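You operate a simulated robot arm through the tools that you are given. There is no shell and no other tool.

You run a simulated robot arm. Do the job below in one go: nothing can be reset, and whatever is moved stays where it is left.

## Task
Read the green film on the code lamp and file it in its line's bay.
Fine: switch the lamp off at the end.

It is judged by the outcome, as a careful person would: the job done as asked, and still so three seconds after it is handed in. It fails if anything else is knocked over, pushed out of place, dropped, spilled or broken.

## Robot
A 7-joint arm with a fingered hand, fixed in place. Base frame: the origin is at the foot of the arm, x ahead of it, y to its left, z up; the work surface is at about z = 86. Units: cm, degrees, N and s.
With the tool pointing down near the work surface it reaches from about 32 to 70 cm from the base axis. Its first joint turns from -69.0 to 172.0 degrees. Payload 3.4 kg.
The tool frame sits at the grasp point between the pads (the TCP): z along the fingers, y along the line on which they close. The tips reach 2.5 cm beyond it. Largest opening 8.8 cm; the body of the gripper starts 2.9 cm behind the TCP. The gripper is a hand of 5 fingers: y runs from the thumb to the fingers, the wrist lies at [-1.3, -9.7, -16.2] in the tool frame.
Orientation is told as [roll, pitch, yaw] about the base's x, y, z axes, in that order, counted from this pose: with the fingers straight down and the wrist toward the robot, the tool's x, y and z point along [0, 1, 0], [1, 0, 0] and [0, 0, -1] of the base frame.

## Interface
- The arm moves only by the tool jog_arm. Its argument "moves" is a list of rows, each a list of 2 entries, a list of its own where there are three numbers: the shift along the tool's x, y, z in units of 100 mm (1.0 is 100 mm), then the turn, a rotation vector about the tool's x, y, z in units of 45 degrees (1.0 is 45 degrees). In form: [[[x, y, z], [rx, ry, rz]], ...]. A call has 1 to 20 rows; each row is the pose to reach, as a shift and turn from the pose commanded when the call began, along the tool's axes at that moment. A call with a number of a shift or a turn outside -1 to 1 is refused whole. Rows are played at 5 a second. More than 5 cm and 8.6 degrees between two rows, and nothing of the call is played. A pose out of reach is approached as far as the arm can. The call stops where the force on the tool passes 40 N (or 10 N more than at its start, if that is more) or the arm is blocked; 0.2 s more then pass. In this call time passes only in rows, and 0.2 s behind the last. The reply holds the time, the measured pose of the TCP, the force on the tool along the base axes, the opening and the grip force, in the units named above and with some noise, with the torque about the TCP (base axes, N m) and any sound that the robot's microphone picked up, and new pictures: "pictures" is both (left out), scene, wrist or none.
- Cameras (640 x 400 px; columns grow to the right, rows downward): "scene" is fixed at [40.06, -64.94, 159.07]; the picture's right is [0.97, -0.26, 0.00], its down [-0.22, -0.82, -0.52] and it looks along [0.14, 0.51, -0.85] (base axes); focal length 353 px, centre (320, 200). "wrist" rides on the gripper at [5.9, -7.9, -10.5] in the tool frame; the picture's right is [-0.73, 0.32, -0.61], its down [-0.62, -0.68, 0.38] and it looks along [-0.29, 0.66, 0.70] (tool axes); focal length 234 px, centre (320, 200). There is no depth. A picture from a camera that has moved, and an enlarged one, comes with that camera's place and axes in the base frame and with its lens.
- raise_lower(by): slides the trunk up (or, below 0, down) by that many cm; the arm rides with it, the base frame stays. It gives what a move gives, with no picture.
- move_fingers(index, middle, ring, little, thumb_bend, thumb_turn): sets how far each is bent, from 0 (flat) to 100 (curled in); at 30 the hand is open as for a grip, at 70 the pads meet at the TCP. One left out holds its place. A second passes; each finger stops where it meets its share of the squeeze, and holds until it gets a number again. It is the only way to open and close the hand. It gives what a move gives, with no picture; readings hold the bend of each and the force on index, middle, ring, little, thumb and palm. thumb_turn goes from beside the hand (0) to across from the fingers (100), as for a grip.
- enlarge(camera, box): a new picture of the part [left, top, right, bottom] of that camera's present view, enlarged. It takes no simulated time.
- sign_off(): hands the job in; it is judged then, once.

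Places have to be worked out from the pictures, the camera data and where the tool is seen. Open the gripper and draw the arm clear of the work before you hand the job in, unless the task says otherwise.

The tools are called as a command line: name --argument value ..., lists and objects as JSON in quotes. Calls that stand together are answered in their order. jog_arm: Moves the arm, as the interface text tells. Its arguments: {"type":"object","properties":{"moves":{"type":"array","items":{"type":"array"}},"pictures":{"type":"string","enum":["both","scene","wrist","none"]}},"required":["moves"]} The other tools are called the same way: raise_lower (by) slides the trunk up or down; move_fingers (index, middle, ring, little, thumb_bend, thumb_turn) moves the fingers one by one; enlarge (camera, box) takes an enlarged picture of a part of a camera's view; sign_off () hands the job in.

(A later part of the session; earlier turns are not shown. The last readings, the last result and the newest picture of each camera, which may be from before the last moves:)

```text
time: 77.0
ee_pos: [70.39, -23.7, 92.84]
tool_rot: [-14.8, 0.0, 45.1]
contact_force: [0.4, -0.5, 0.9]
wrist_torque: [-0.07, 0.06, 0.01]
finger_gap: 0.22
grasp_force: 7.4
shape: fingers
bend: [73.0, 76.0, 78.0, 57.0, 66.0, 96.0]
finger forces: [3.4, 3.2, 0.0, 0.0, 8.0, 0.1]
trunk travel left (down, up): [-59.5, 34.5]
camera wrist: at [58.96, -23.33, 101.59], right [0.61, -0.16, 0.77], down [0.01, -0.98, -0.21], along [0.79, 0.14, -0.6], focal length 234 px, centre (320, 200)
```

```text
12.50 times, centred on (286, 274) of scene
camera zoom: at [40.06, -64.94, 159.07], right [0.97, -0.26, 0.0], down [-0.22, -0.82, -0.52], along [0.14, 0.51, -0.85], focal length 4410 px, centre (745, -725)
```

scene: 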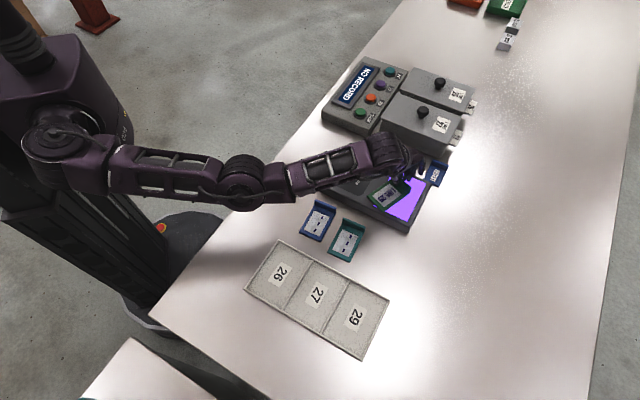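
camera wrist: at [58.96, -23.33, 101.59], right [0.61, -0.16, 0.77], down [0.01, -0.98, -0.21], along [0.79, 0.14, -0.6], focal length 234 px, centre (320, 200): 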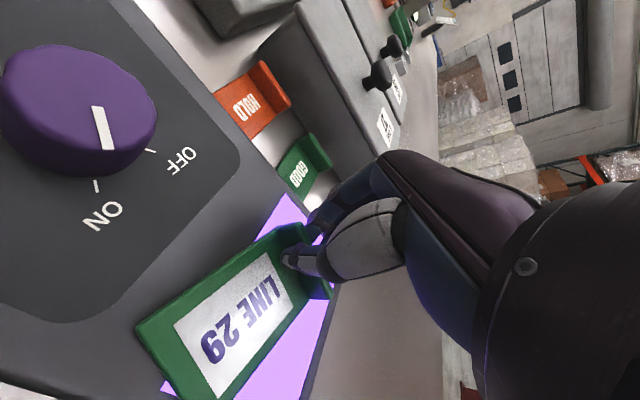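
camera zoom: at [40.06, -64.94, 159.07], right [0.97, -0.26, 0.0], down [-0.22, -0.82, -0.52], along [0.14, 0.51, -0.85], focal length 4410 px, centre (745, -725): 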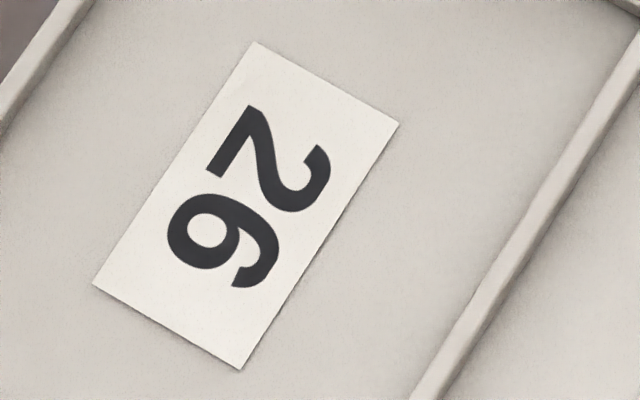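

Confirmed: the film reads LINE 29 and the bay at the far right is 29. The film is still gripped (7 N), so I'll lift it straight off the lamp to about z 98.6.

jog_arm --moves '[[[-0.015, 0.0, -0.056], [0, 0, 0]], [[-0.035, 0.0, -0.13], [0, 0, 0]], [[-0.06, 0.0, -0.225], [0, 0, 0]], [[-0.085, 0.0, -0.32], [0, 0, 0]], [[-0.11, 0.0, -0.41], [0, 0, 0]], [[-0.13, 0.0, -0.49], [0, 0, 0]], [[-0.15, 0.0, -0.56], [0, 0, 0]]]' --pictures "both"

enlarge --camera "wrist" --box '[100, 100, 400, 400]'

```text
time: 78.6
ee_pos: [70.42, -23.85, 98.59]
tool_rot: [-14.9, 0.0, 45.0]
contact_force: [-0.4, 0.0, -0.5]
wrist_torque: [-0.02, -0.02, -0.03]
finger_gap: 0.16
grasp_force: 6.5
shape: fingers
bend: [73.0, 77.0, 78.0, 57.0, 66.0, 96.0]
finger forces: [4.2, 2.0, 0.1, 0.0, 6.3, 0.1]
trunk travel left (down, up): [-59.5, 34.5]
camera wrist: at [58.88, -23.42, 107.33], right [0.61, -0.16, 0.77], down [0.01, -0.98, -0.21], along [0.79, 0.14, -0.6], focal length 234 px, centre (320, 200)
```

scene: 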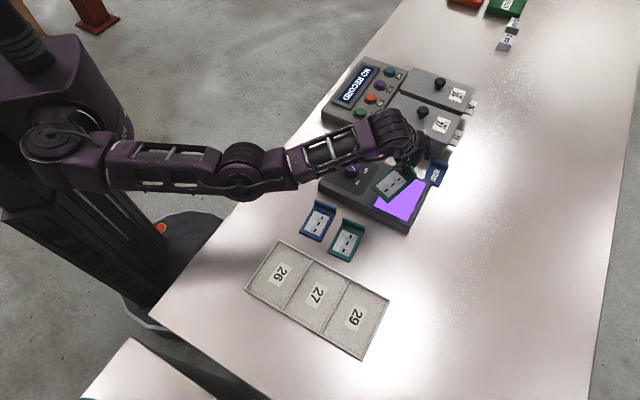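
wrist: 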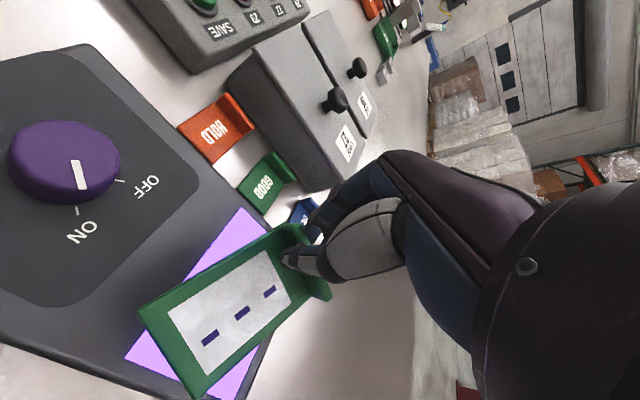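

```text
1.33 times, centred on (250, 250) of wrist
camera zoom: at [58.88, -23.42, 107.33], right [0.61, -0.16, 0.77], down [0.01, -0.98, -0.21], along [0.79, 0.14, -0.6], focal length 312 px, centre (413, 133)
```

zoom: 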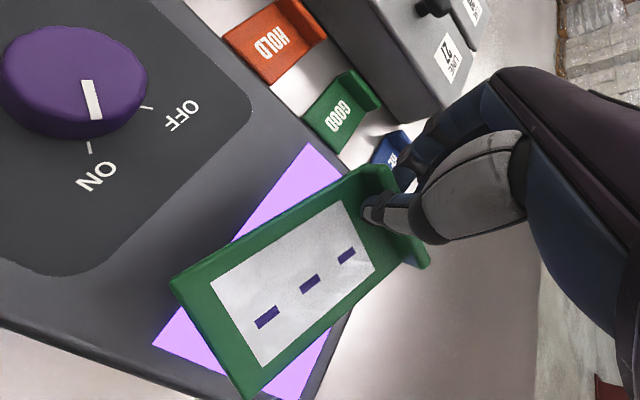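

The film came up in the same pose in the grip. I'll carry it back over the lamp's front edge toward bay 29 at this height.

jog_arm --moves '[[[-0.012, -0.1, 0.003], [0, 0, 0]], [[-0.024, -0.2, 0.006], [0, 0, 0]], [[-0.036, -0.31, 0.01], [0, 0, 0]], [[-0.05, -0.42, 0.013], [0, 0, 0]], [[-0.065, -0.53, 0.017], [0, 0, 0]], [[-0.08, -0.64, 0.021], [0, 0, 0]], [[-0.092, -0.76, 0.025], [0, 0, 0]], [[-0.104, -0.87, 0.028], [0, 0, 0]], [[-0.116, -0.98, 0.031], [0, 0, 0]]]' --pictures "none"

jog_arm --moves '[[[-0.012, -0.1, 0.003], [0, 0, 0]], [[-0.024, -0.2, 0.006], [0, 0, 0]], [[-0.036, -0.31, 0.01], [0, 0, 0]], [[-0.05, -0.42, 0.013], [0, 0, 0]], [[-0.065, -0.53, 0.017], [0, 0, 0]], [[-0.08, -0.64, 0.021], [0, 0, 0]], [[-0.092, -0.76, 0.025], [0, 0, 0]], [[-0.104, -0.87, 0.028], [0, 0, 0]], [[-0.116, -0.98, 0.031], [0, 0, 0]]]' --pictures "both"

```text
time: 80.6
ee_pos: [64.31, -31.43, 98.59]
tool_rot: [-14.8, 0.0, 45.1]
contact_force: [-0.2, 0.4, -0.4]
wrist_torque: [0.03, 0.03, 0.0]
finger_gap: 0.19
grasp_force: 5.7
shape: fingers
bend: [73.0, 77.0, 78.0, 57.0, 66.0, 96.0]
finger forces: [4.0, 2.1, 0.0, 0.0, 6.3, 0.0]
trunk travel left (down, up): [-59.5, 34.5]
```

```text
time: 82.6
ee_pos: [58.37, -39.29, 98.53]
tool_rot: [-14.9, 0.0, 45.0]
contact_force: [-0.5, -0.3, -0.9]
wrist_torque: [0.02, -0.02, 0.01]
finger_gap: 0.17
grasp_force: 6.2
shape: fingers
bend: [73.0, 77.0, 78.0, 57.0, 66.0, 96.0]
finger forces: [4.1, 2.0, 0.0, 0.0, 6.3, 0.1]
trunk travel left (down, up): [-59.5, 34.5]
camera wrist: at [46.73, -38.96, 107.33], right [0.61, -0.16, 0.77], down [0.01, -0.98, -0.21], along [0.79, 0.14, -0.6], focal length 234 px, centre (320, 200)
```

scene: 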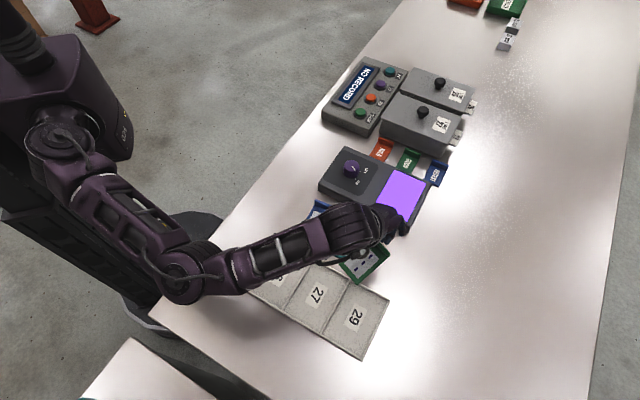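
wrist: 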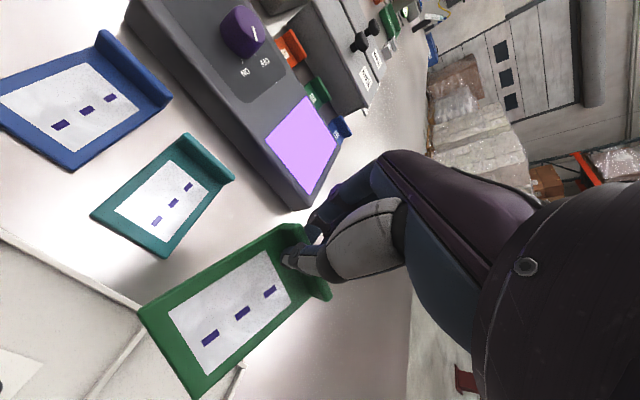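

All steady. I'll continue to above bay 29, adding a 15° counter-clockwise turn so the film lines up with the bay.

jog_arm --moves '[[[-0.018, -0.11, 0.005], [-0.0096, 0, -0.0358]], [[-0.036, -0.22, 0.01], [-0.0192, 0, -0.0716]], [[-0.055, -0.33, 0.015], [-0.0288, 0, -0.1073]], [[-0.073, -0.44, 0.02], [-0.0384, 0, -0.1431]], [[-0.091, -0.55, 0.024], [-0.0479, 0, -0.1789]], [[-0.109, -0.66, 0.029], [-0.0575, 0, -0.2147]], [[-0.128, -0.77, 0.034], [-0.0671, 0, -0.2504]], [[-0.146, -0.88, 0.039], [-0.0767, 0, -0.2862]], [[-0.164, -0.99, 0.044], [-0.0863, 0, -0.322]]]' --pictures "both"

enlarge --camera "wrist" --box '[100, 100, 400, 400]'

enlarge --camera "scene" --box '[300, 220, 440, 380]'

```text
time: 84.6
ee_pos: [52.58, -47.6, 98.67]
tool_rot: [-14.9, -0.1, 60.1]
contact_force: [-0.7, 0.2, 0.5]
wrist_torque: [0.03, -0.02, 0.0]
finger_gap: 0.18
grasp_force: 5.7
shape: fingers
bend: [73.0, 77.0, 78.0, 57.0, 66.0, 96.0]
finger forces: [4.0, 2.1, 0.0, 0.0, 6.1, 0.0]
trunk travel left (down, up): [-59.5, 34.5]
camera wrist: at [41.25, -50.2, 107.34], right [0.63, 0.01, 0.77], down [0.27, -0.94, -0.21], along [0.73, 0.34, -0.6], focal length 234 px, centre (320, 200)
```

scene: 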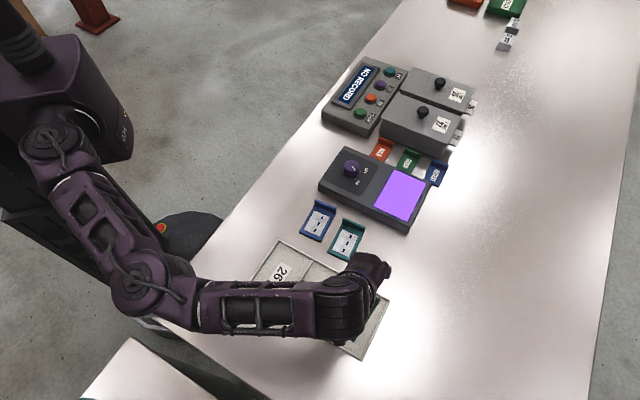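
wrist: 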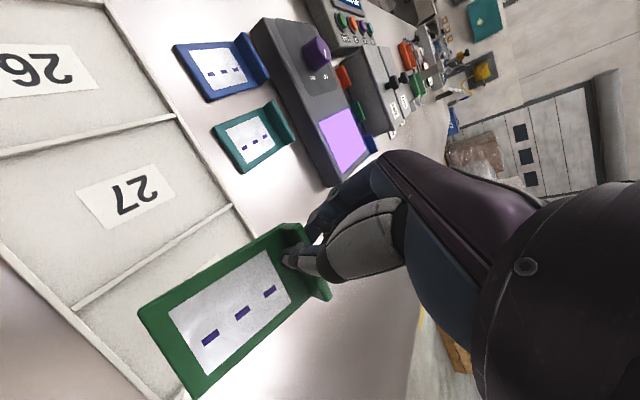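

```text
1.33 times, centred on (250, 250) of wrist
camera zoom: at [41.25, -50.2, 107.34], right [0.63, 0.01, 0.77], down [0.27, -0.94, -0.21], along [0.73, 0.34, -0.6], focal length 312 px, centre (413, 133)
```

zoom: 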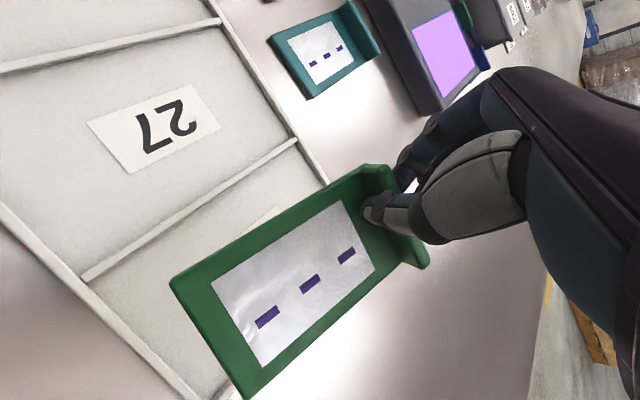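

```text
2.50 times, centred on (370, 300) of scene
camera zoom: at [40.06, -64.94, 159.07], right [0.97, -0.26, 0.0], down [-0.22, -0.82, -0.52], along [0.14, 0.51, -0.85], focal length 882 px, centre (195, -50)
```

zoom: 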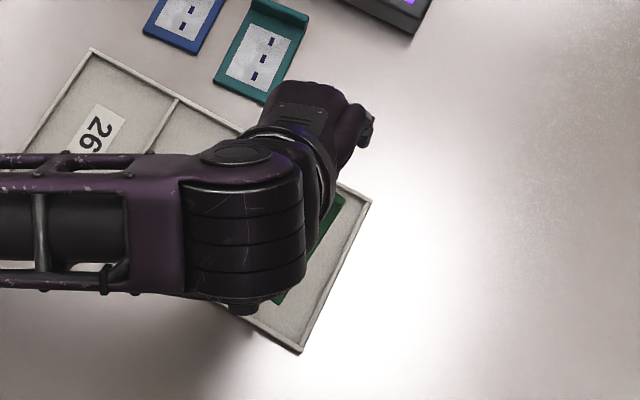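

Film edges work out at u 68.4–73.7, v about -4.7 to 3.7, aligned to within 5°. I'll shift 0.8 cm toward the lip side to clear the bay's near wall and lower 4.2 cm.

jog_arm --moves '[[[0.012, 0.02, 0.07], [0, 0, 0]], [[0.024, 0.04, 0.14], [0, 0, 0]], [[0.036, 0.06, 0.21], [0, 0, 0]], [[0.047, 0.072, 0.28], [0, 0, 0]], [[0.058, 0.072, 0.35], [0, 0, 0]], [[0.07, 0.072, 0.416], [0, 0, 0]]]' --pictures "both"

enlarge --camera "wrist" --box '[60, 120, 380, 400]'

enlarge --camera "scene" --box '[320, 240, 420, 370]'

```text
time: 86.0
ee_pos: [53.22, -47.2, 94.55]
tool_rot: [-14.9, 0.0, 60.1]
contact_force: [-0.2, 0.7, 0.2]
wrist_torque: [0.01, 0.04, 0.0]
finger_gap: 0.16
grasp_force: 5.7
shape: fingers
bend: [73.0, 77.0, 78.0, 57.0, 66.0, 96.0]
finger forces: [4.0, 2.0, 0.1, 0.1, 6.1, 0.0]
trunk travel left (down, up): [-59.5, 34.5]
camera wrist: at [42.0, -49.75, 103.24], right [0.63, 0.01, 0.77], down [0.27, -0.94, -0.21], along [0.73, 0.34, -0.6], focal length 234 px, centre (320, 200)
```

scene: 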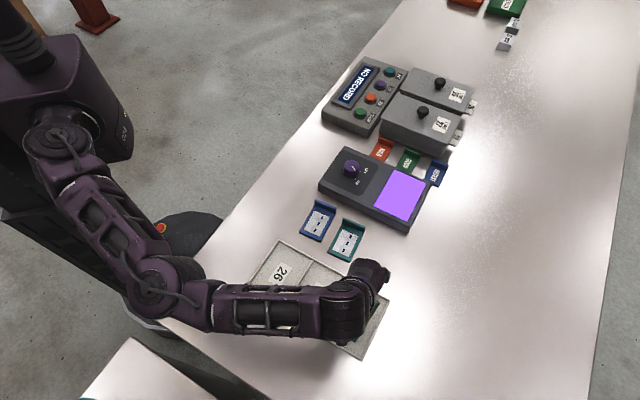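
wrist: 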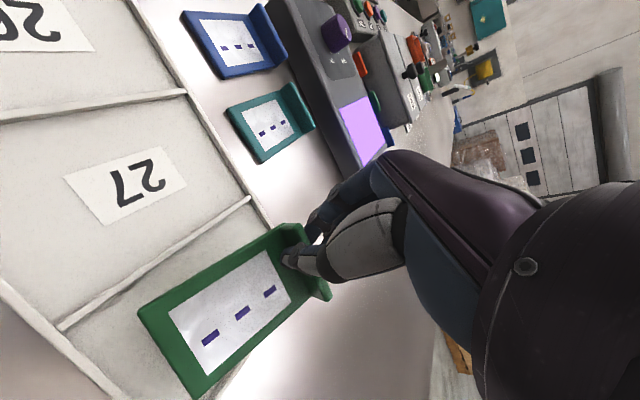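

```text
1.43 times, centred on (220, 260) of wrist
camera zoom: at [42.0, -49.75, 103.24], right [0.63, 0.01, 0.77], down [0.27, -0.94, -0.21], along [0.73, 0.34, -0.6], focal length 334 px, centre (463, 114)
```

zoom: 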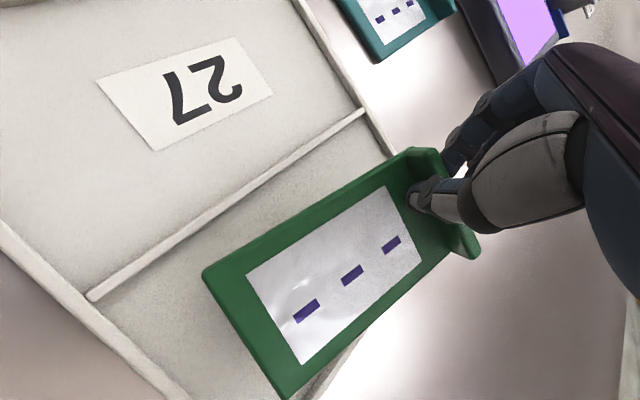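

```text
3.08 times, centred on (370, 305) of scene
camera zoom: at [40.06, -64.94, 159.07], right [0.97, -0.26, 0.0], down [-0.22, -0.82, -0.52], along [0.14, 0.51, -0.85], focal length 1086 px, centre (166, -123)
```

zoom: 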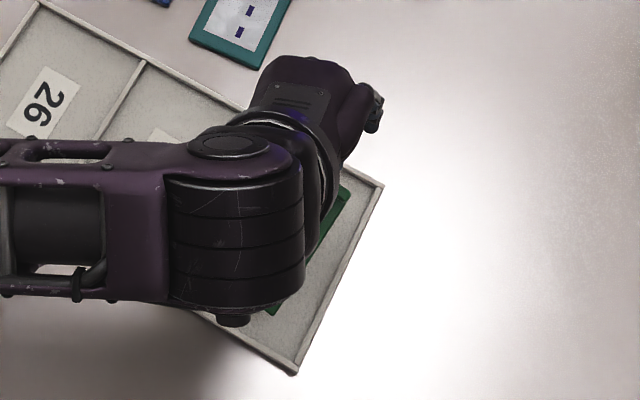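

The film hangs inside bay 29's outline with over 1 cm to the near wall. I'll lower 4.2 cm in small steps, watching force.

jog_arm --moves '[[[0.018, 0.0, 0.068], [0, 0, 0]], [[0.036, 0.0, 0.135], [0, 0, 0]], [[0.055, 0.0, 0.203], [0, 0, 0]], [[0.07, 0.0, 0.26], [0, 0, 0]], [[0.083, 0.0, 0.31], [0, 0, 0]], [[0.093, 0.0, 0.348], [0, 0, 0]], [[0.101, 0.0, 0.377], [0, 0, 0]], [[0.109, 0.0, 0.406], [0, 0, 0]]]' --pictures "both"

enlarge --camera "wrist" --box '[60, 120, 380, 400]'

enlarge --camera "scene" --box '[320, 240, 420, 370]'

```text
time: 87.8
ee_pos: [53.2, -47.02, 90.35]
tool_rot: [-14.9, 0.0, 60.0]
contact_force: [-0.1, -0.4, 1.6]
wrist_torque: [-0.08, 0.06, -0.04]
finger_gap: 0.23
grasp_force: 6.8
shape: fingers
bend: [73.0, 76.0, 78.0, 57.0, 66.0, 96.0]
finger forces: [3.3, 3.6, 0.1, 0.1, 7.4, 0.0]
trunk travel left (down, up): [-59.5, 34.5]
camera wrist: at [41.96, -49.65, 99.06], right [0.63, 0.01, 0.77], down [0.27, -0.94, -0.21], along [0.73, 0.34, -0.6], focal length 234 px, centre (320, 200)
```

scene: 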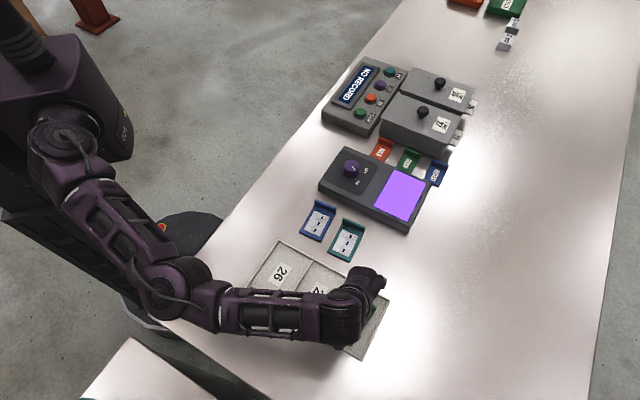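
wrist: 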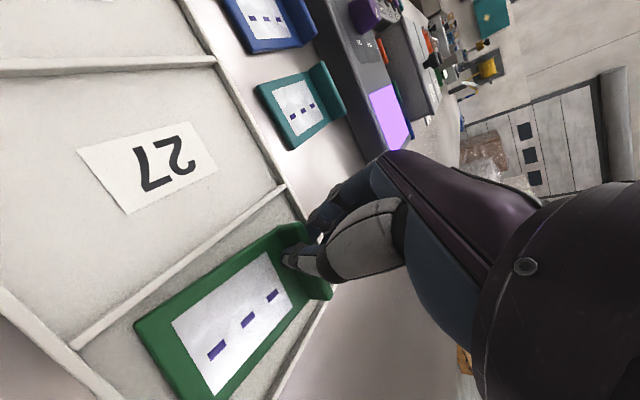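

```text
1.43 times, centred on (220, 260) of wrist
camera zoom: at [41.96, -49.65, 99.06], right [0.63, 0.01, 0.77], down [0.27, -0.94, -0.21], along [0.73, 0.34, -0.6], focal length 334 px, centre (463, 114)
```

zoom: 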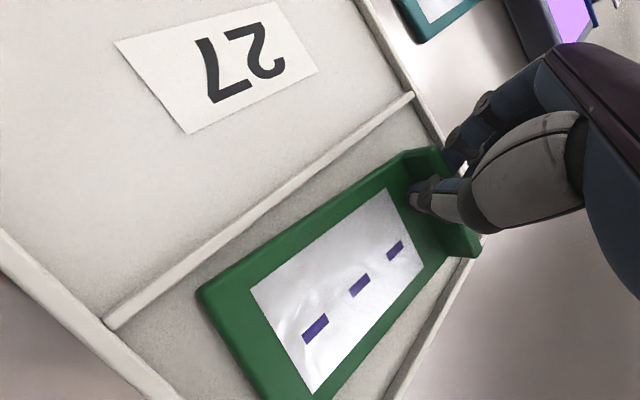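

```text
3.08 times, centred on (370, 305) of scene
camera zoom: at [40.06, -64.94, 159.07], right [0.97, -0.26, 0.0], down [-0.22, -0.82, -0.52], along [0.14, 0.51, -0.85], focal length 1086 px, centre (166, -123)
```

zoom: 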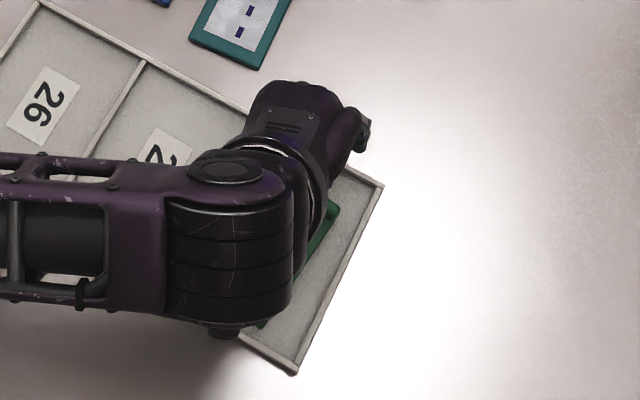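

The film's far end is resting on the bay floor (1.6 N). I'll lower 0.5 cm more so it lies nearly flat before releasing.

jog_arm --moves '[[[0.004, 0.0, 0.016], [0, 0, 0]], [[0.008, 0.0, 0.032], [0, 0, 0]], [[0.013, 0.0, 0.048], [0, 0, 0]]]' --pictures "wrist"

```text
time: 88.6
ee_pos: [53.25, -46.97, 89.98]
tool_rot: [-15.1, -0.1, 59.7]
contact_force: [1.1, -2.3, 13.2]
wrist_torque: [-0.26, 0.16, 0.0]
finger_gap: 0.23
grasp_force: 13.1
shape: fingers
bend: [73.0, 76.0, 78.0, 57.0, 66.0, 96.0]
finger forces: [3.6, 4.8, 0.1, 0.1, 18.3, 0.0]
trunk travel left (down, up): [-59.5, 34.5]
camera wrist: at [41.91, -49.58, 98.71], right [0.63, 0.01, 0.78], down [0.27, -0.94, -0.21], along [0.73, 0.34, -0.59], focal length 234 px, centre (320, 200)
```

wrist: 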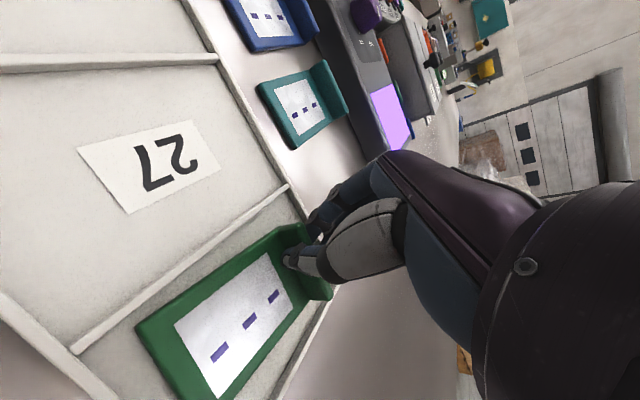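

Force rose to 13 N, so the film is pressed flat on the floor. I'll back up 0.25 cm to ease it, then open gently.

jog_arm --moves '[[[-0.003, 0.0, -0.012], [0, 0, 0]], [[-0.0065, 0.0, -0.024], [0, 0, 0]]]' --pictures "none"

move_fingers --index 66 --middle 66 --ring 62 --little 57 --thumb_bend 58

enlarge --camera "wrist" --box '[60, 120, 380, 400]'

```text
time: 89.2
ee_pos: [53.16, -46.93, 90.04]
tool_rot: [-14.8, 0.1, 60.0]
contact_force: [1.2, -0.7, 7.1]
wrist_torque: [-0.13, 0.07, -0.02]
finger_gap: 0.25
grasp_force: 11.0
shape: fingers
bend: [73.0, 76.0, 78.0, 57.0, 66.0, 96.0]
finger forces: [4.0, 4.8, 0.0, 0.0, 12.7, 0.1]
trunk travel left (down, up): [-59.5, 34.5]
```

```text
time: 90.2
ee_pos: [53.19, -46.99, 90.01]
tool_rot: [-14.9, -0.1, 60.0]
contact_force: [0.6, 0.6, 2.1]
wrist_torque: [0.0, 0.03, -0.02]
finger_gap: 1.5
grasp_force: 0.7
shape: fingers
bend: [66.0, 66.0, 62.0, 56.0, 58.0, 98.0]
finger forces: [0.0, 0.0, 0.0, 0.0, 1.9, 0.0]
trunk travel left (down, up): [-59.5, 34.5]
```

```text
1.43 times, centred on (220, 260) of wrist
camera zoom: at [41.91, -49.62, 98.75], right [0.63, 0.01, 0.77], down [0.27, -0.94, -0.21], along [0.73, 0.34, -0.6], focal length 334 px, centre (463, 114)
```

zoom: 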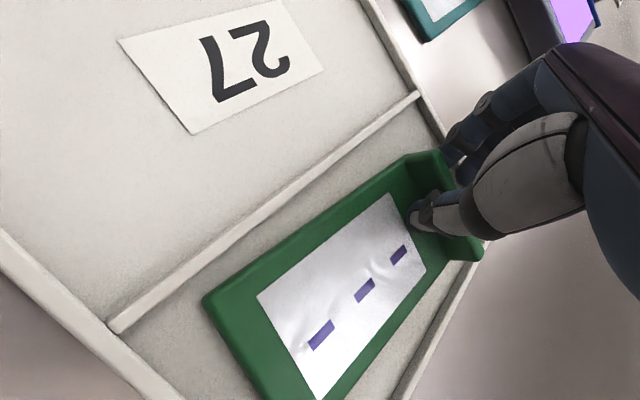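

Fingers are clear of the lip; the thumb tip rests lightly on the frame (1.9 N). I'll raise straight up, slowly at first, and check the film stays.

jog_arm --moves '[[[-0.008, 0.0, -0.029], [0, 0, 0]], [[-0.016, 0.0, -0.058], [0, 0, 0]], [[-0.026, 0.0, -0.097], [0, 0, 0]], [[-0.039, 0.0, -0.145], [0, 0, 0]], [[-0.054, 0.0, -0.2], [0, 0, 0]]]' --pictures "both"

enlarge --camera "wrist" --box '[60, 120, 380, 400]'

```text
time: 91.4
ee_pos: [53.08, -47.15, 92.11]
tool_rot: [-14.9, 0.1, 59.9]
contact_force: [0.6, -0.5, 0.4]
wrist_torque: [0.0, 0.01, 0.0]
finger_gap: 1.61
grasp_force: 0.1
shape: fingers
bend: [66.0, 66.0, 62.0, 56.0, 57.0, 98.0]
finger forces: [0.1, 0.1, 0.0, 0.0, 0.0, 0.0]
trunk travel left (down, up): [-59.5, 34.5]
camera wrist: at [41.88, -49.73, 100.81], right [0.63, 0.01, 0.77], down [0.27, -0.94, -0.21], along [0.73, 0.34, -0.6], focal length 234 px, centre (320, 200)
```

scene: 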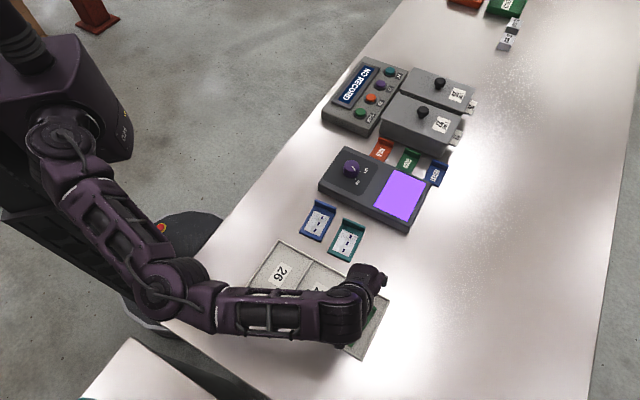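
wrist: 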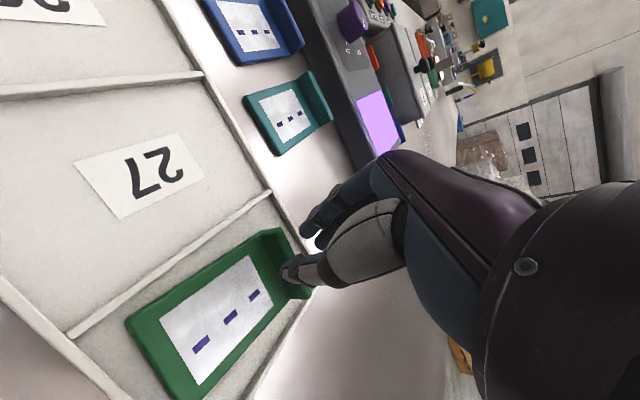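

```text
1.43 times, centred on (220, 260) of wrist
camera zoom: at [41.88, -49.73, 100.81], right [0.63, 0.01, 0.77], down [0.27, -0.94, -0.21], along [0.73, 0.34, -0.6], focal length 334 px, centre (463, 114)
```

zoom: 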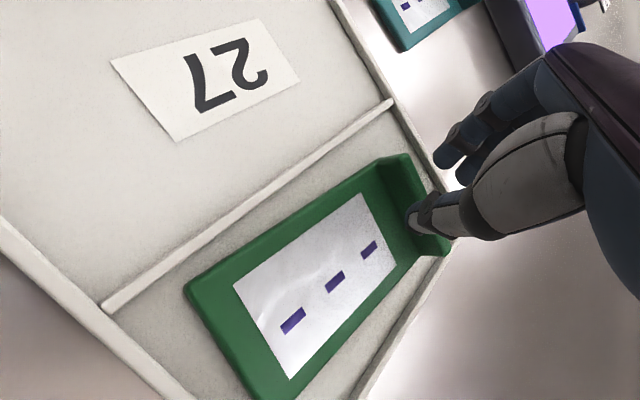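

The film stayed flat in bay 29 and the hand is free. I'll rise further to about z 101.

jog_arm --moves '[[[-0.03, 0.0, -0.12], [0, 0, 0]], [[-0.065, 0.0, -0.24], [0, 0, 0]], [[-0.1, 0.0, -0.37], [0, 0, 0]], [[-0.135, 0.0, -0.5], [0, 0, 0]], [[-0.17, 0.0, -0.63], [0, 0, 0]], [[-0.205, 0.0, -0.76], [0, 0, 0]], [[-0.235, 0.0, -0.88], [0, 0, 0]]]' --pictures "both"

enlarge --camera "wrist" --box '[60, 120, 380, 400]'

```text
time: 93.0
ee_pos: [53.24, -47.1, 101.22]
tool_rot: [-14.8, 0.1, 60.0]
contact_force: [0.2, -0.2, -0.7]
wrist_torque: [-0.02, -0.01, -0.01]
finger_gap: 1.6
grasp_force: 0.1
shape: fingers
bend: [66.0, 66.0, 62.0, 56.0, 57.0, 98.0]
finger forces: [0.0, 0.0, 0.0, 0.0, 0.0, 0.0]
trunk travel left (down, up): [-59.5, 34.5]
camera wrist: at [41.91, -49.7, 109.93], right [0.63, 0.01, 0.77], down [0.27, -0.94, -0.21], along [0.73, 0.34, -0.6], focal length 234 px, centre (320, 200)
```

scene: 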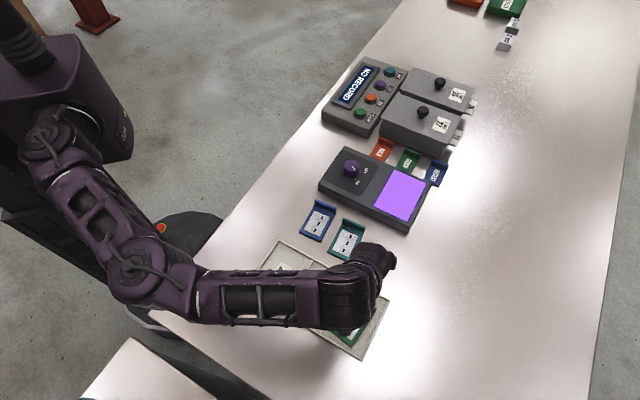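
wrist: 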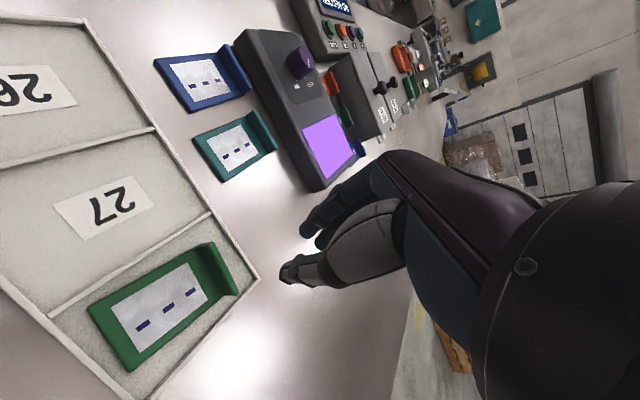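

```text
1.43 times, centred on (220, 260) of wrist
camera zoom: at [41.91, -49.7, 109.93], right [0.63, 0.01, 0.77], down [0.27, -0.94, -0.21], along [0.73, 0.34, -0.6], focal length 334 px, centre (463, 114)
```

zoom: 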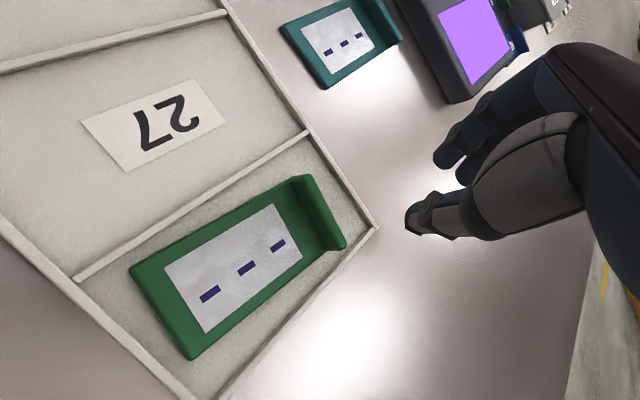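

The film lies wholly inside bay 29. Next is the lamp: I'll raise the trunk back by 8 cm and open the hand before heading to the knob.

raise_lower --by 8

move_fingers --index 30 --middle 30 --ring 30 --little 30 --thumb_bend 30

jog_arm --moves '[[[0.03, 0.11, -0.009], [0, 0.041, 0]], [[0.067, 0.22, -0.018], [0, 0.082, 0]], [[0.1, 0.33, -0.027], [0, 0.124, 0]], [[0.134, 0.44, -0.036], [0, 0.165, 0]], [[0.167, 0.55, -0.045], [0, 0.207, 0]], [[0.2, 0.66, -0.054], [0, 0.248, 0]], [[0.234, 0.77, -0.063], [0, 0.29, 0]], [[0.267, 0.88, -0.072], [0, 0.331, 0]]]' --pictures "scene"

```text
time: 94.1
ee_pos: [53.2, -47.12, 109.12]
tool_rot: [-14.9, 0.0, 60.0]
contact_force: [0.1, 0.0, 0.5]
wrist_torque: [-0.02, -0.01, 0.02]
finger_gap: 1.61
grasp_force: 0.1
shape: fingers
bend: [66.0, 66.0, 62.0, 56.0, 57.0, 98.0]
finger forces: [0.0, 0.1, 0.0, 0.0, 0.1, 0.0]
trunk travel left (down, up): [-67.5, 26.5]
```

```text
time: 95.1
ee_pos: [53.2, -47.18, 109.12]
tool_rot: [-14.9, 0.0, 60.0]
contact_force: [0.5, -0.1, 0.0]
wrist_torque: [0.0, 0.01, -0.01]
finger_gap: 8.45
grasp_force: 0.3
shape: fingers
bend: [30.0, 30.0, 30.0, 30.0, 30.0, 98.0]
finger forces: [0.1, 0.0, 0.0, 0.1, 0.1, 0.1]
trunk travel left (down, up): [-67.5, 26.5]
```

```text
time: 96.9
ee_pos: [55.15, -38.03, 109.3]
tool_rot: [-0.1, 0.0, 60.0]
contact_force: [0.6, -0.3, -0.2]
wrist_torque: [-0.03, 0.0, 0.01]
finger_gap: 8.46
grasp_force: 0.1
shape: fingers
bend: [30.0, 30.0, 30.0, 30.0, 30.0, 98.0]
finger forces: [0.0, 0.0, 0.0, 0.0, 0.0, 0.1]
trunk travel left (down, up): [-67.5, 26.5]
```

scene: 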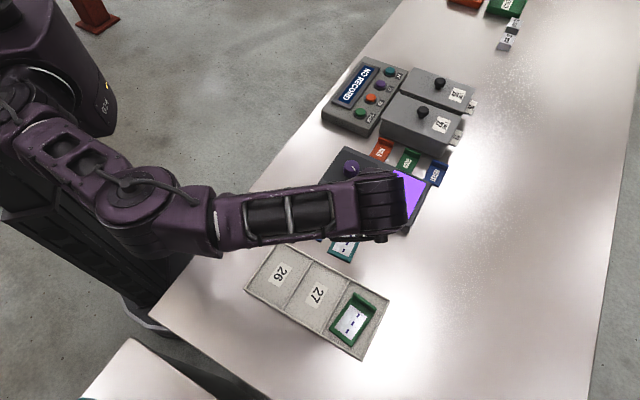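

The film sits squarely in bay 29. I'll move on toward the knob, turning the hand clockwise to yaw 15.

jog_arm --moves '[[[0.036, 0.11, 0.0], [0, 0, 0.125]], [[0.072, 0.22, 0.0], [0, 0, 0.25]], [[0.109, 0.33, 0.0], [0, 0, 0.375]], [[0.145, 0.435, 0.0], [0, 0, 0.5]], [[0.181, 0.54, 0.0], [0, 0, 0.625]], [[0.217, 0.65, 0.0], [0, 0, 0.75]], [[0.253, 0.76, 0.0], [0, 0, 0.875]], [[0.29, 0.87, 0.0], [0, 0, 1.0]]]' --pictures "none"

```text
time: 98.7
ee_pos: [57.07, -29.15, 109.31]
tool_rot: [0.0, 0.0, 14.9]
contact_force: [0.0, 0.3, 0.1]
wrist_torque: [0.01, 0.0, -0.01]
finger_gap: 8.45
grasp_force: 0.0
shape: fingers
bend: [30.0, 30.0, 30.0, 30.0, 30.0, 98.0]
finger forces: [0.1, 0.0, 0.0, 0.1, 0.0, 0.0]
trunk travel left (down, up): [-67.5, 26.5]
```

Now to above the knob: two short moves ending at yaw -30 over (60.6,-17.35), z about 101.

jog_arm --moves '[[[0.115, 0.072, 0.0], [0, 0, 0.1]], [[0.231, 0.144, 0.0], [0, 0, 0.2]], [[0.346, 0.216, 0.0], [0, 0, 0.3]], [[0.462, 0.288, 0.0], [0, 0, 0.4]], [[0.577, 0.36, 0.0], [0, 0, 0.5]]]' --pictures "none"

jog_arm --moves '[[[0.109, 0.016, 0.1], [0, 0, 0.1]], [[0.218, 0.033, 0.25], [0, 0, 0.2]], [[0.327, 0.049, 0.4], [0, 0, 0.3]], [[0.436, 0.066, 0.55], [0, 0, 0.4]], [[0.545, 0.082, 0.7], [0, 0, 0.5]], [[0.545, 0.082, 0.8], [0, 0, 0.5]]]' --pictures "both"

enlarge --camera "scene" --box '[310, 110, 440, 230]'

```text
time: 99.9
ee_pos: [59.12, -22.45, 109.16]
tool_rot: [0.0, 0.0, -7.6]
contact_force: [0.1, 0.7, 0.0]
wrist_torque: [0.03, 0.03, 0.0]
finger_gap: 8.44
grasp_force: 0.1
shape: fingers
bend: [30.0, 30.0, 30.0, 30.0, 30.0, 98.0]
finger forces: [0.1, 0.0, 0.0, 0.1, 0.1, 0.1]
trunk travel left (down, up): [-67.5, 26.5]
```

```text
time: 101.3
ee_pos: [60.7, -17.34, 101.25]
tool_rot: [0.1, 0.0, -30.1]
contact_force: [0.6, -0.1, 0.2]
wrist_torque: [0.01, 0.02, -0.01]
finger_gap: 8.44
grasp_force: 0.0
shape: fingers
bend: [30.0, 30.0, 30.0, 30.0, 30.0, 98.0]
finger forces: [0.0, 0.0, 0.0, 0.0, 0.1, 0.0]
trunk travel left (down, up): [-67.5, 26.5]
camera wrist: at [56.66, -8.2, 111.88], right [-0.08, -0.79, 0.61], down [-0.9, -0.2, -0.38], along [0.42, -0.58, -0.7], focal length 234 px, centre (320, 200)
```

scene: 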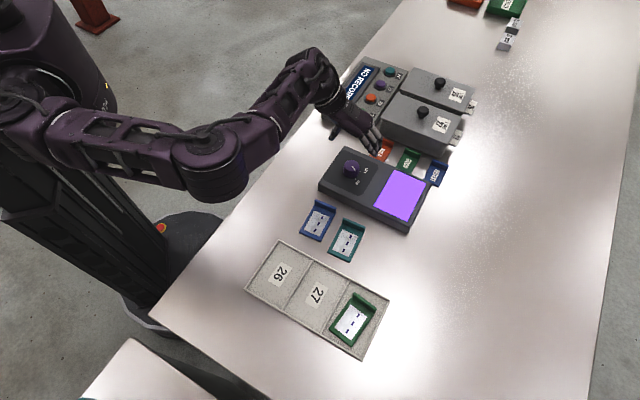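
wrist: 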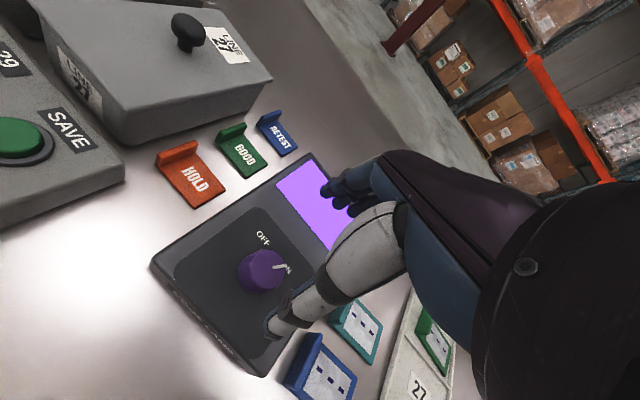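

```text
3.33 times, centred on (375, 170) of scene
camera zoom: at [40.06, -64.94, 159.07], right [0.97, -0.26, 0.0], down [-0.22, -0.82, -0.52], along [0.14, 0.51, -0.85], focal length 1176 px, centre (137, 300)
```

zoom: 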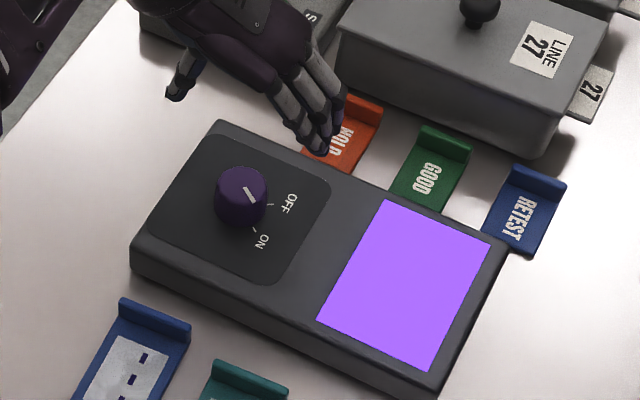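

The knob appears where predicted. I'll lower to z≈92.9 around it.

jog_arm --moves '[[[0.0, 0.0, 0.12], [0, 0, 0]], [[0.0, 0.0, 0.24], [0, 0, 0]], [[0.0, 0.0, 0.36], [0, 0, 0]], [[0.0, 0.0, 0.48], [0, 0, 0]], [[0.0, 0.0, 0.6], [0, 0, 0]], [[0.0, 0.0, 0.7], [0, 0, 0]], [[0.0, 0.0, 0.78], [0, 0, 0]], [[0.0, 0.0, 0.835], [0, 0, 0]]]' --pictures "wrist"

enlarge --camera "scene" --box '[310, 110, 410, 210]'

```text
time: 103.1
ee_pos: [60.66, -17.22, 92.91]
tool_rot: [-0.1, 0.1, -30.0]
contact_force: [0.2, -0.5, -0.1]
wrist_torque: [-0.02, 0.06, 0.0]
finger_gap: 8.43
grasp_force: 0.1
shape: fingers
bend: [30.0, 30.0, 30.0, 30.0, 30.0, 98.0]
finger forces: [0.0, 0.0, 0.0, 0.0, 0.0, 0.0]
trunk travel left (down, up): [-67.5, 26.5]
camera wrist: at [56.69, -8.1, 103.44], right [-0.08, -0.79, 0.61], down [-0.9, -0.2, -0.38], along [0.42, -0.58, -0.7], focal length 234 px, centre (320, 200)
```

wrist: 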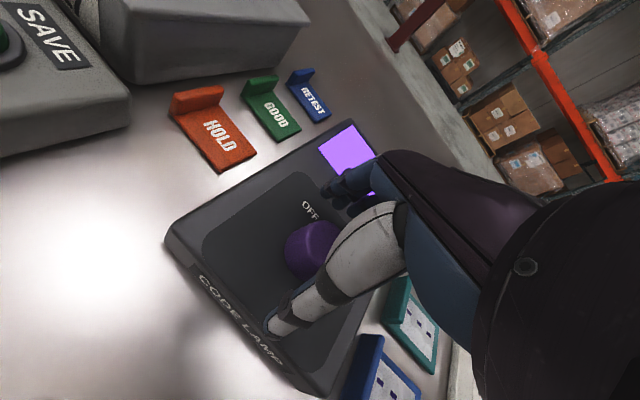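

```text
4.00 times, centred on (360, 160) of scene
camera zoom: at [40.06, -64.94, 159.07], right [0.97, -0.26, 0.0], down [-0.22, -0.82, -0.52], along [0.14, 0.51, -0.85], focal length 1411 px, centre (160, 360)
```

zoom: 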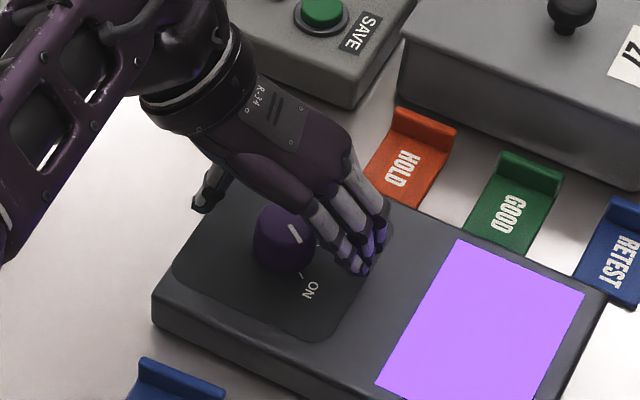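

The hand brackets the knob with no contact. I'll close as before, first to 54.

move_fingers --index 54 --middle 54 --ring 54 --little 50 --thumb_bend 54

move_fingers --index 61 --middle 63 --ring 60 --thumb_bend 62

```text
time: 104.1
ee_pos: [60.59, -17.14, 92.88]
tool_rot: [0.0, 0.1, -30.0]
contact_force: [0.8, -0.4, 0.4]
wrist_torque: [-0.01, -0.03, 0.01]
finger_gap: 3.33
grasp_force: 0.3
shape: fingers
bend: [54.0, 52.0, 54.0, 50.0, 54.0, 98.0]
finger forces: [0.1, 1.2, 0.0, 0.0, 0.0, 0.0]
trunk travel left (down, up): [-67.5, 26.5]
```

```text
time: 105.1
ee_pos: [60.75, -17.21, 92.96]
tool_rot: [-0.1, -0.1, -30.0]
contact_force: [5.9, -3.5, 2.2]
wrist_torque: [-0.14, -0.18, 0.07]
finger_gap: 2.38
grasp_force: 5.0
shape: fingers
bend: [58.0, 56.0, 59.0, 50.0, 59.0, 97.0]
finger forces: [2.4, 6.4, 0.7, 0.0, 1.6, 0.1]
trunk travel left (down, up): [-67.5, 26.5]
```

Knob gripped (index 2.4, middle 6.4, thumb 1.6 N). I'll turn counter-clockwise 45° about the knob's centre.

jog_arm --moves '[[[-0.001, 0.004, 0.0], [0, 0, -0.12]], [[-0.002, -0.001, 0.0], [0, 0, -0.25]], [[-0.004, -0.006, 0.0], [0, 0, -0.37]], [[-0.006, -0.011, 0.0], [0, 0, -0.5]], [[-0.008, -0.016, 0.0], [0, 0, -0.62]], [[-0.011, -0.021, 0.0], [0, 0, -0.75]], [[-0.014, -0.026, 0.0], [0, 0, -0.87]], [[-0.017, -0.03, 0.0], [0, 0, -1.0]]]' --pictures "both"

enlarge --camera "scene" --box '[310, 110, 440, 230]'

```text
time: 106.9
ee_pos: [60.25, -17.27, 92.88]
tool_rot: [0.0, 0.0, 15.1]
contact_force: [3.2, 2.4, 0.8]
wrist_torque: [0.02, -0.09, 0.03]
finger_gap: 2.34
grasp_force: 3.7
shape: fingers
bend: [58.0, 57.0, 60.0, 50.0, 59.0, 97.0]
finger forces: [1.4, 4.6, 0.0, 0.1, 2.5, 0.0]
trunk travel left (down, up): [-67.5, 26.5]
camera wrist: at [51.06, -13.58, 103.41], right [0.5, -0.62, 0.61], down [-0.5, -0.78, -0.38], along [0.71, -0.11, -0.7], focal length 234 px, centre (320, 200)
```

scene: 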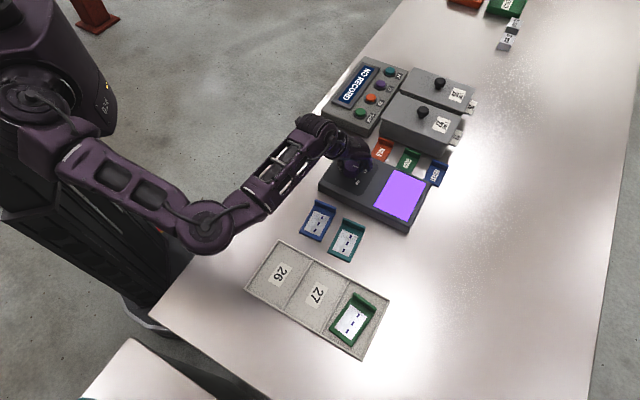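
wrist: 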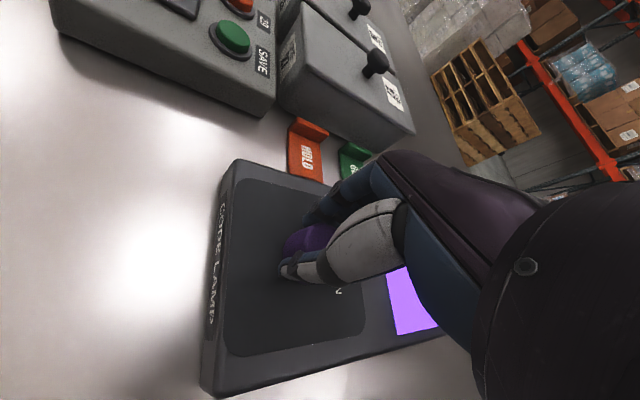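

```text
3.33 times, centred on (375, 170) of scene
camera zoom: at [40.06, -64.94, 159.07], right [0.97, -0.26, 0.0], down [-0.22, -0.82, -0.52], along [0.14, 0.51, -0.85], focal length 1176 px, centre (137, 300)
```

zoom: 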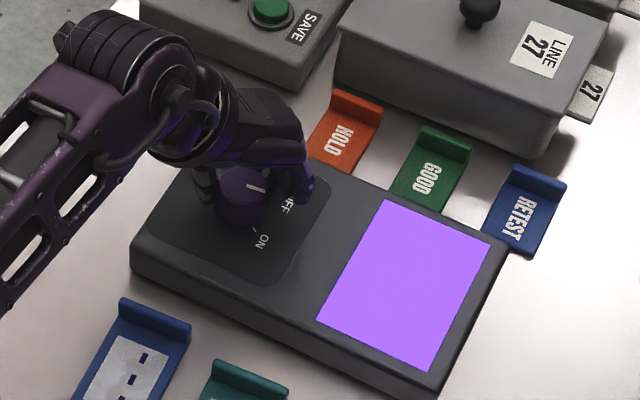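

The pointer is nearly at OFF but the lamp is still lit. I'll turn about 22° further.

jog_arm --moves '[[[0.0, -0.003, 0.0], [0, 0, -0.12]], [[-0.001, -0.006, 0.0], [0, 0, -0.24]], [[-0.002, -0.009, 0.0], [0, 0, -0.36]], [[-0.003, -0.013, 0.0], [0, 0, -0.48]]]' --pictures "both"

enlarge --camera "scene" --box '[310, 110, 440, 230]'

```text
time: 107.9
ee_pos: [60.15, -17.3, 92.77]
tool_rot: [0.0, 0.0, 36.7]
contact_force: [2.4, 1.8, -0.4]
wrist_torque: [0.04, -0.02, 0.01]
finger_gap: 2.34
grasp_force: 3.5
shape: fingers
bend: [59.0, 57.0, 60.0, 50.0, 59.0, 97.0]
finger forces: [1.0, 4.1, 0.1, 0.1, 2.6, 0.0]
trunk travel left (down, up): [-67.5, 26.5]
camera wrist: at [50.17, -17.26, 103.43], right [0.69, -0.39, 0.61], down [-0.17, -0.91, -0.38], along [0.7, 0.16, -0.7], focal length 234 px, centre (320, 200)
```

scene: 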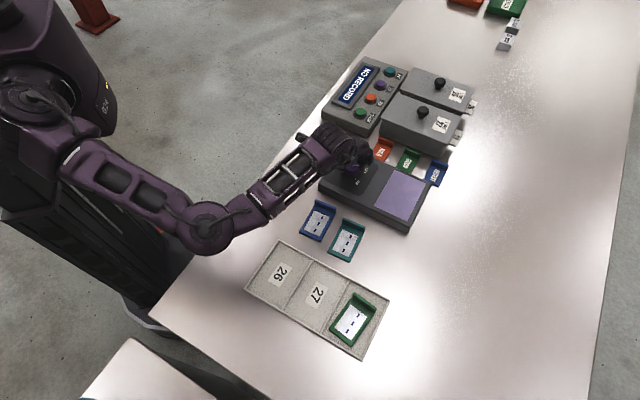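
wrist: 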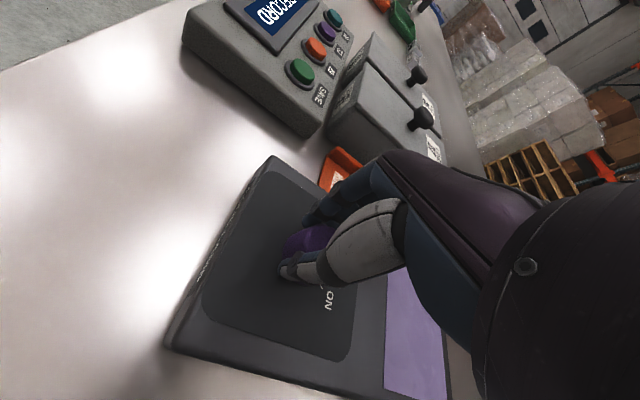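

```text
3.33 times, centred on (375, 170) of scene
camera zoom: at [40.06, -64.94, 159.07], right [0.97, -0.26, 0.0], down [-0.22, -0.82, -0.52], along [0.14, 0.51, -0.85], focal length 1176 px, centre (137, 300)
```

zoom: 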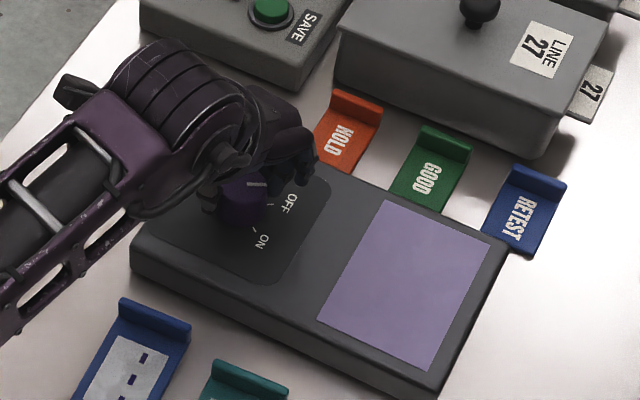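

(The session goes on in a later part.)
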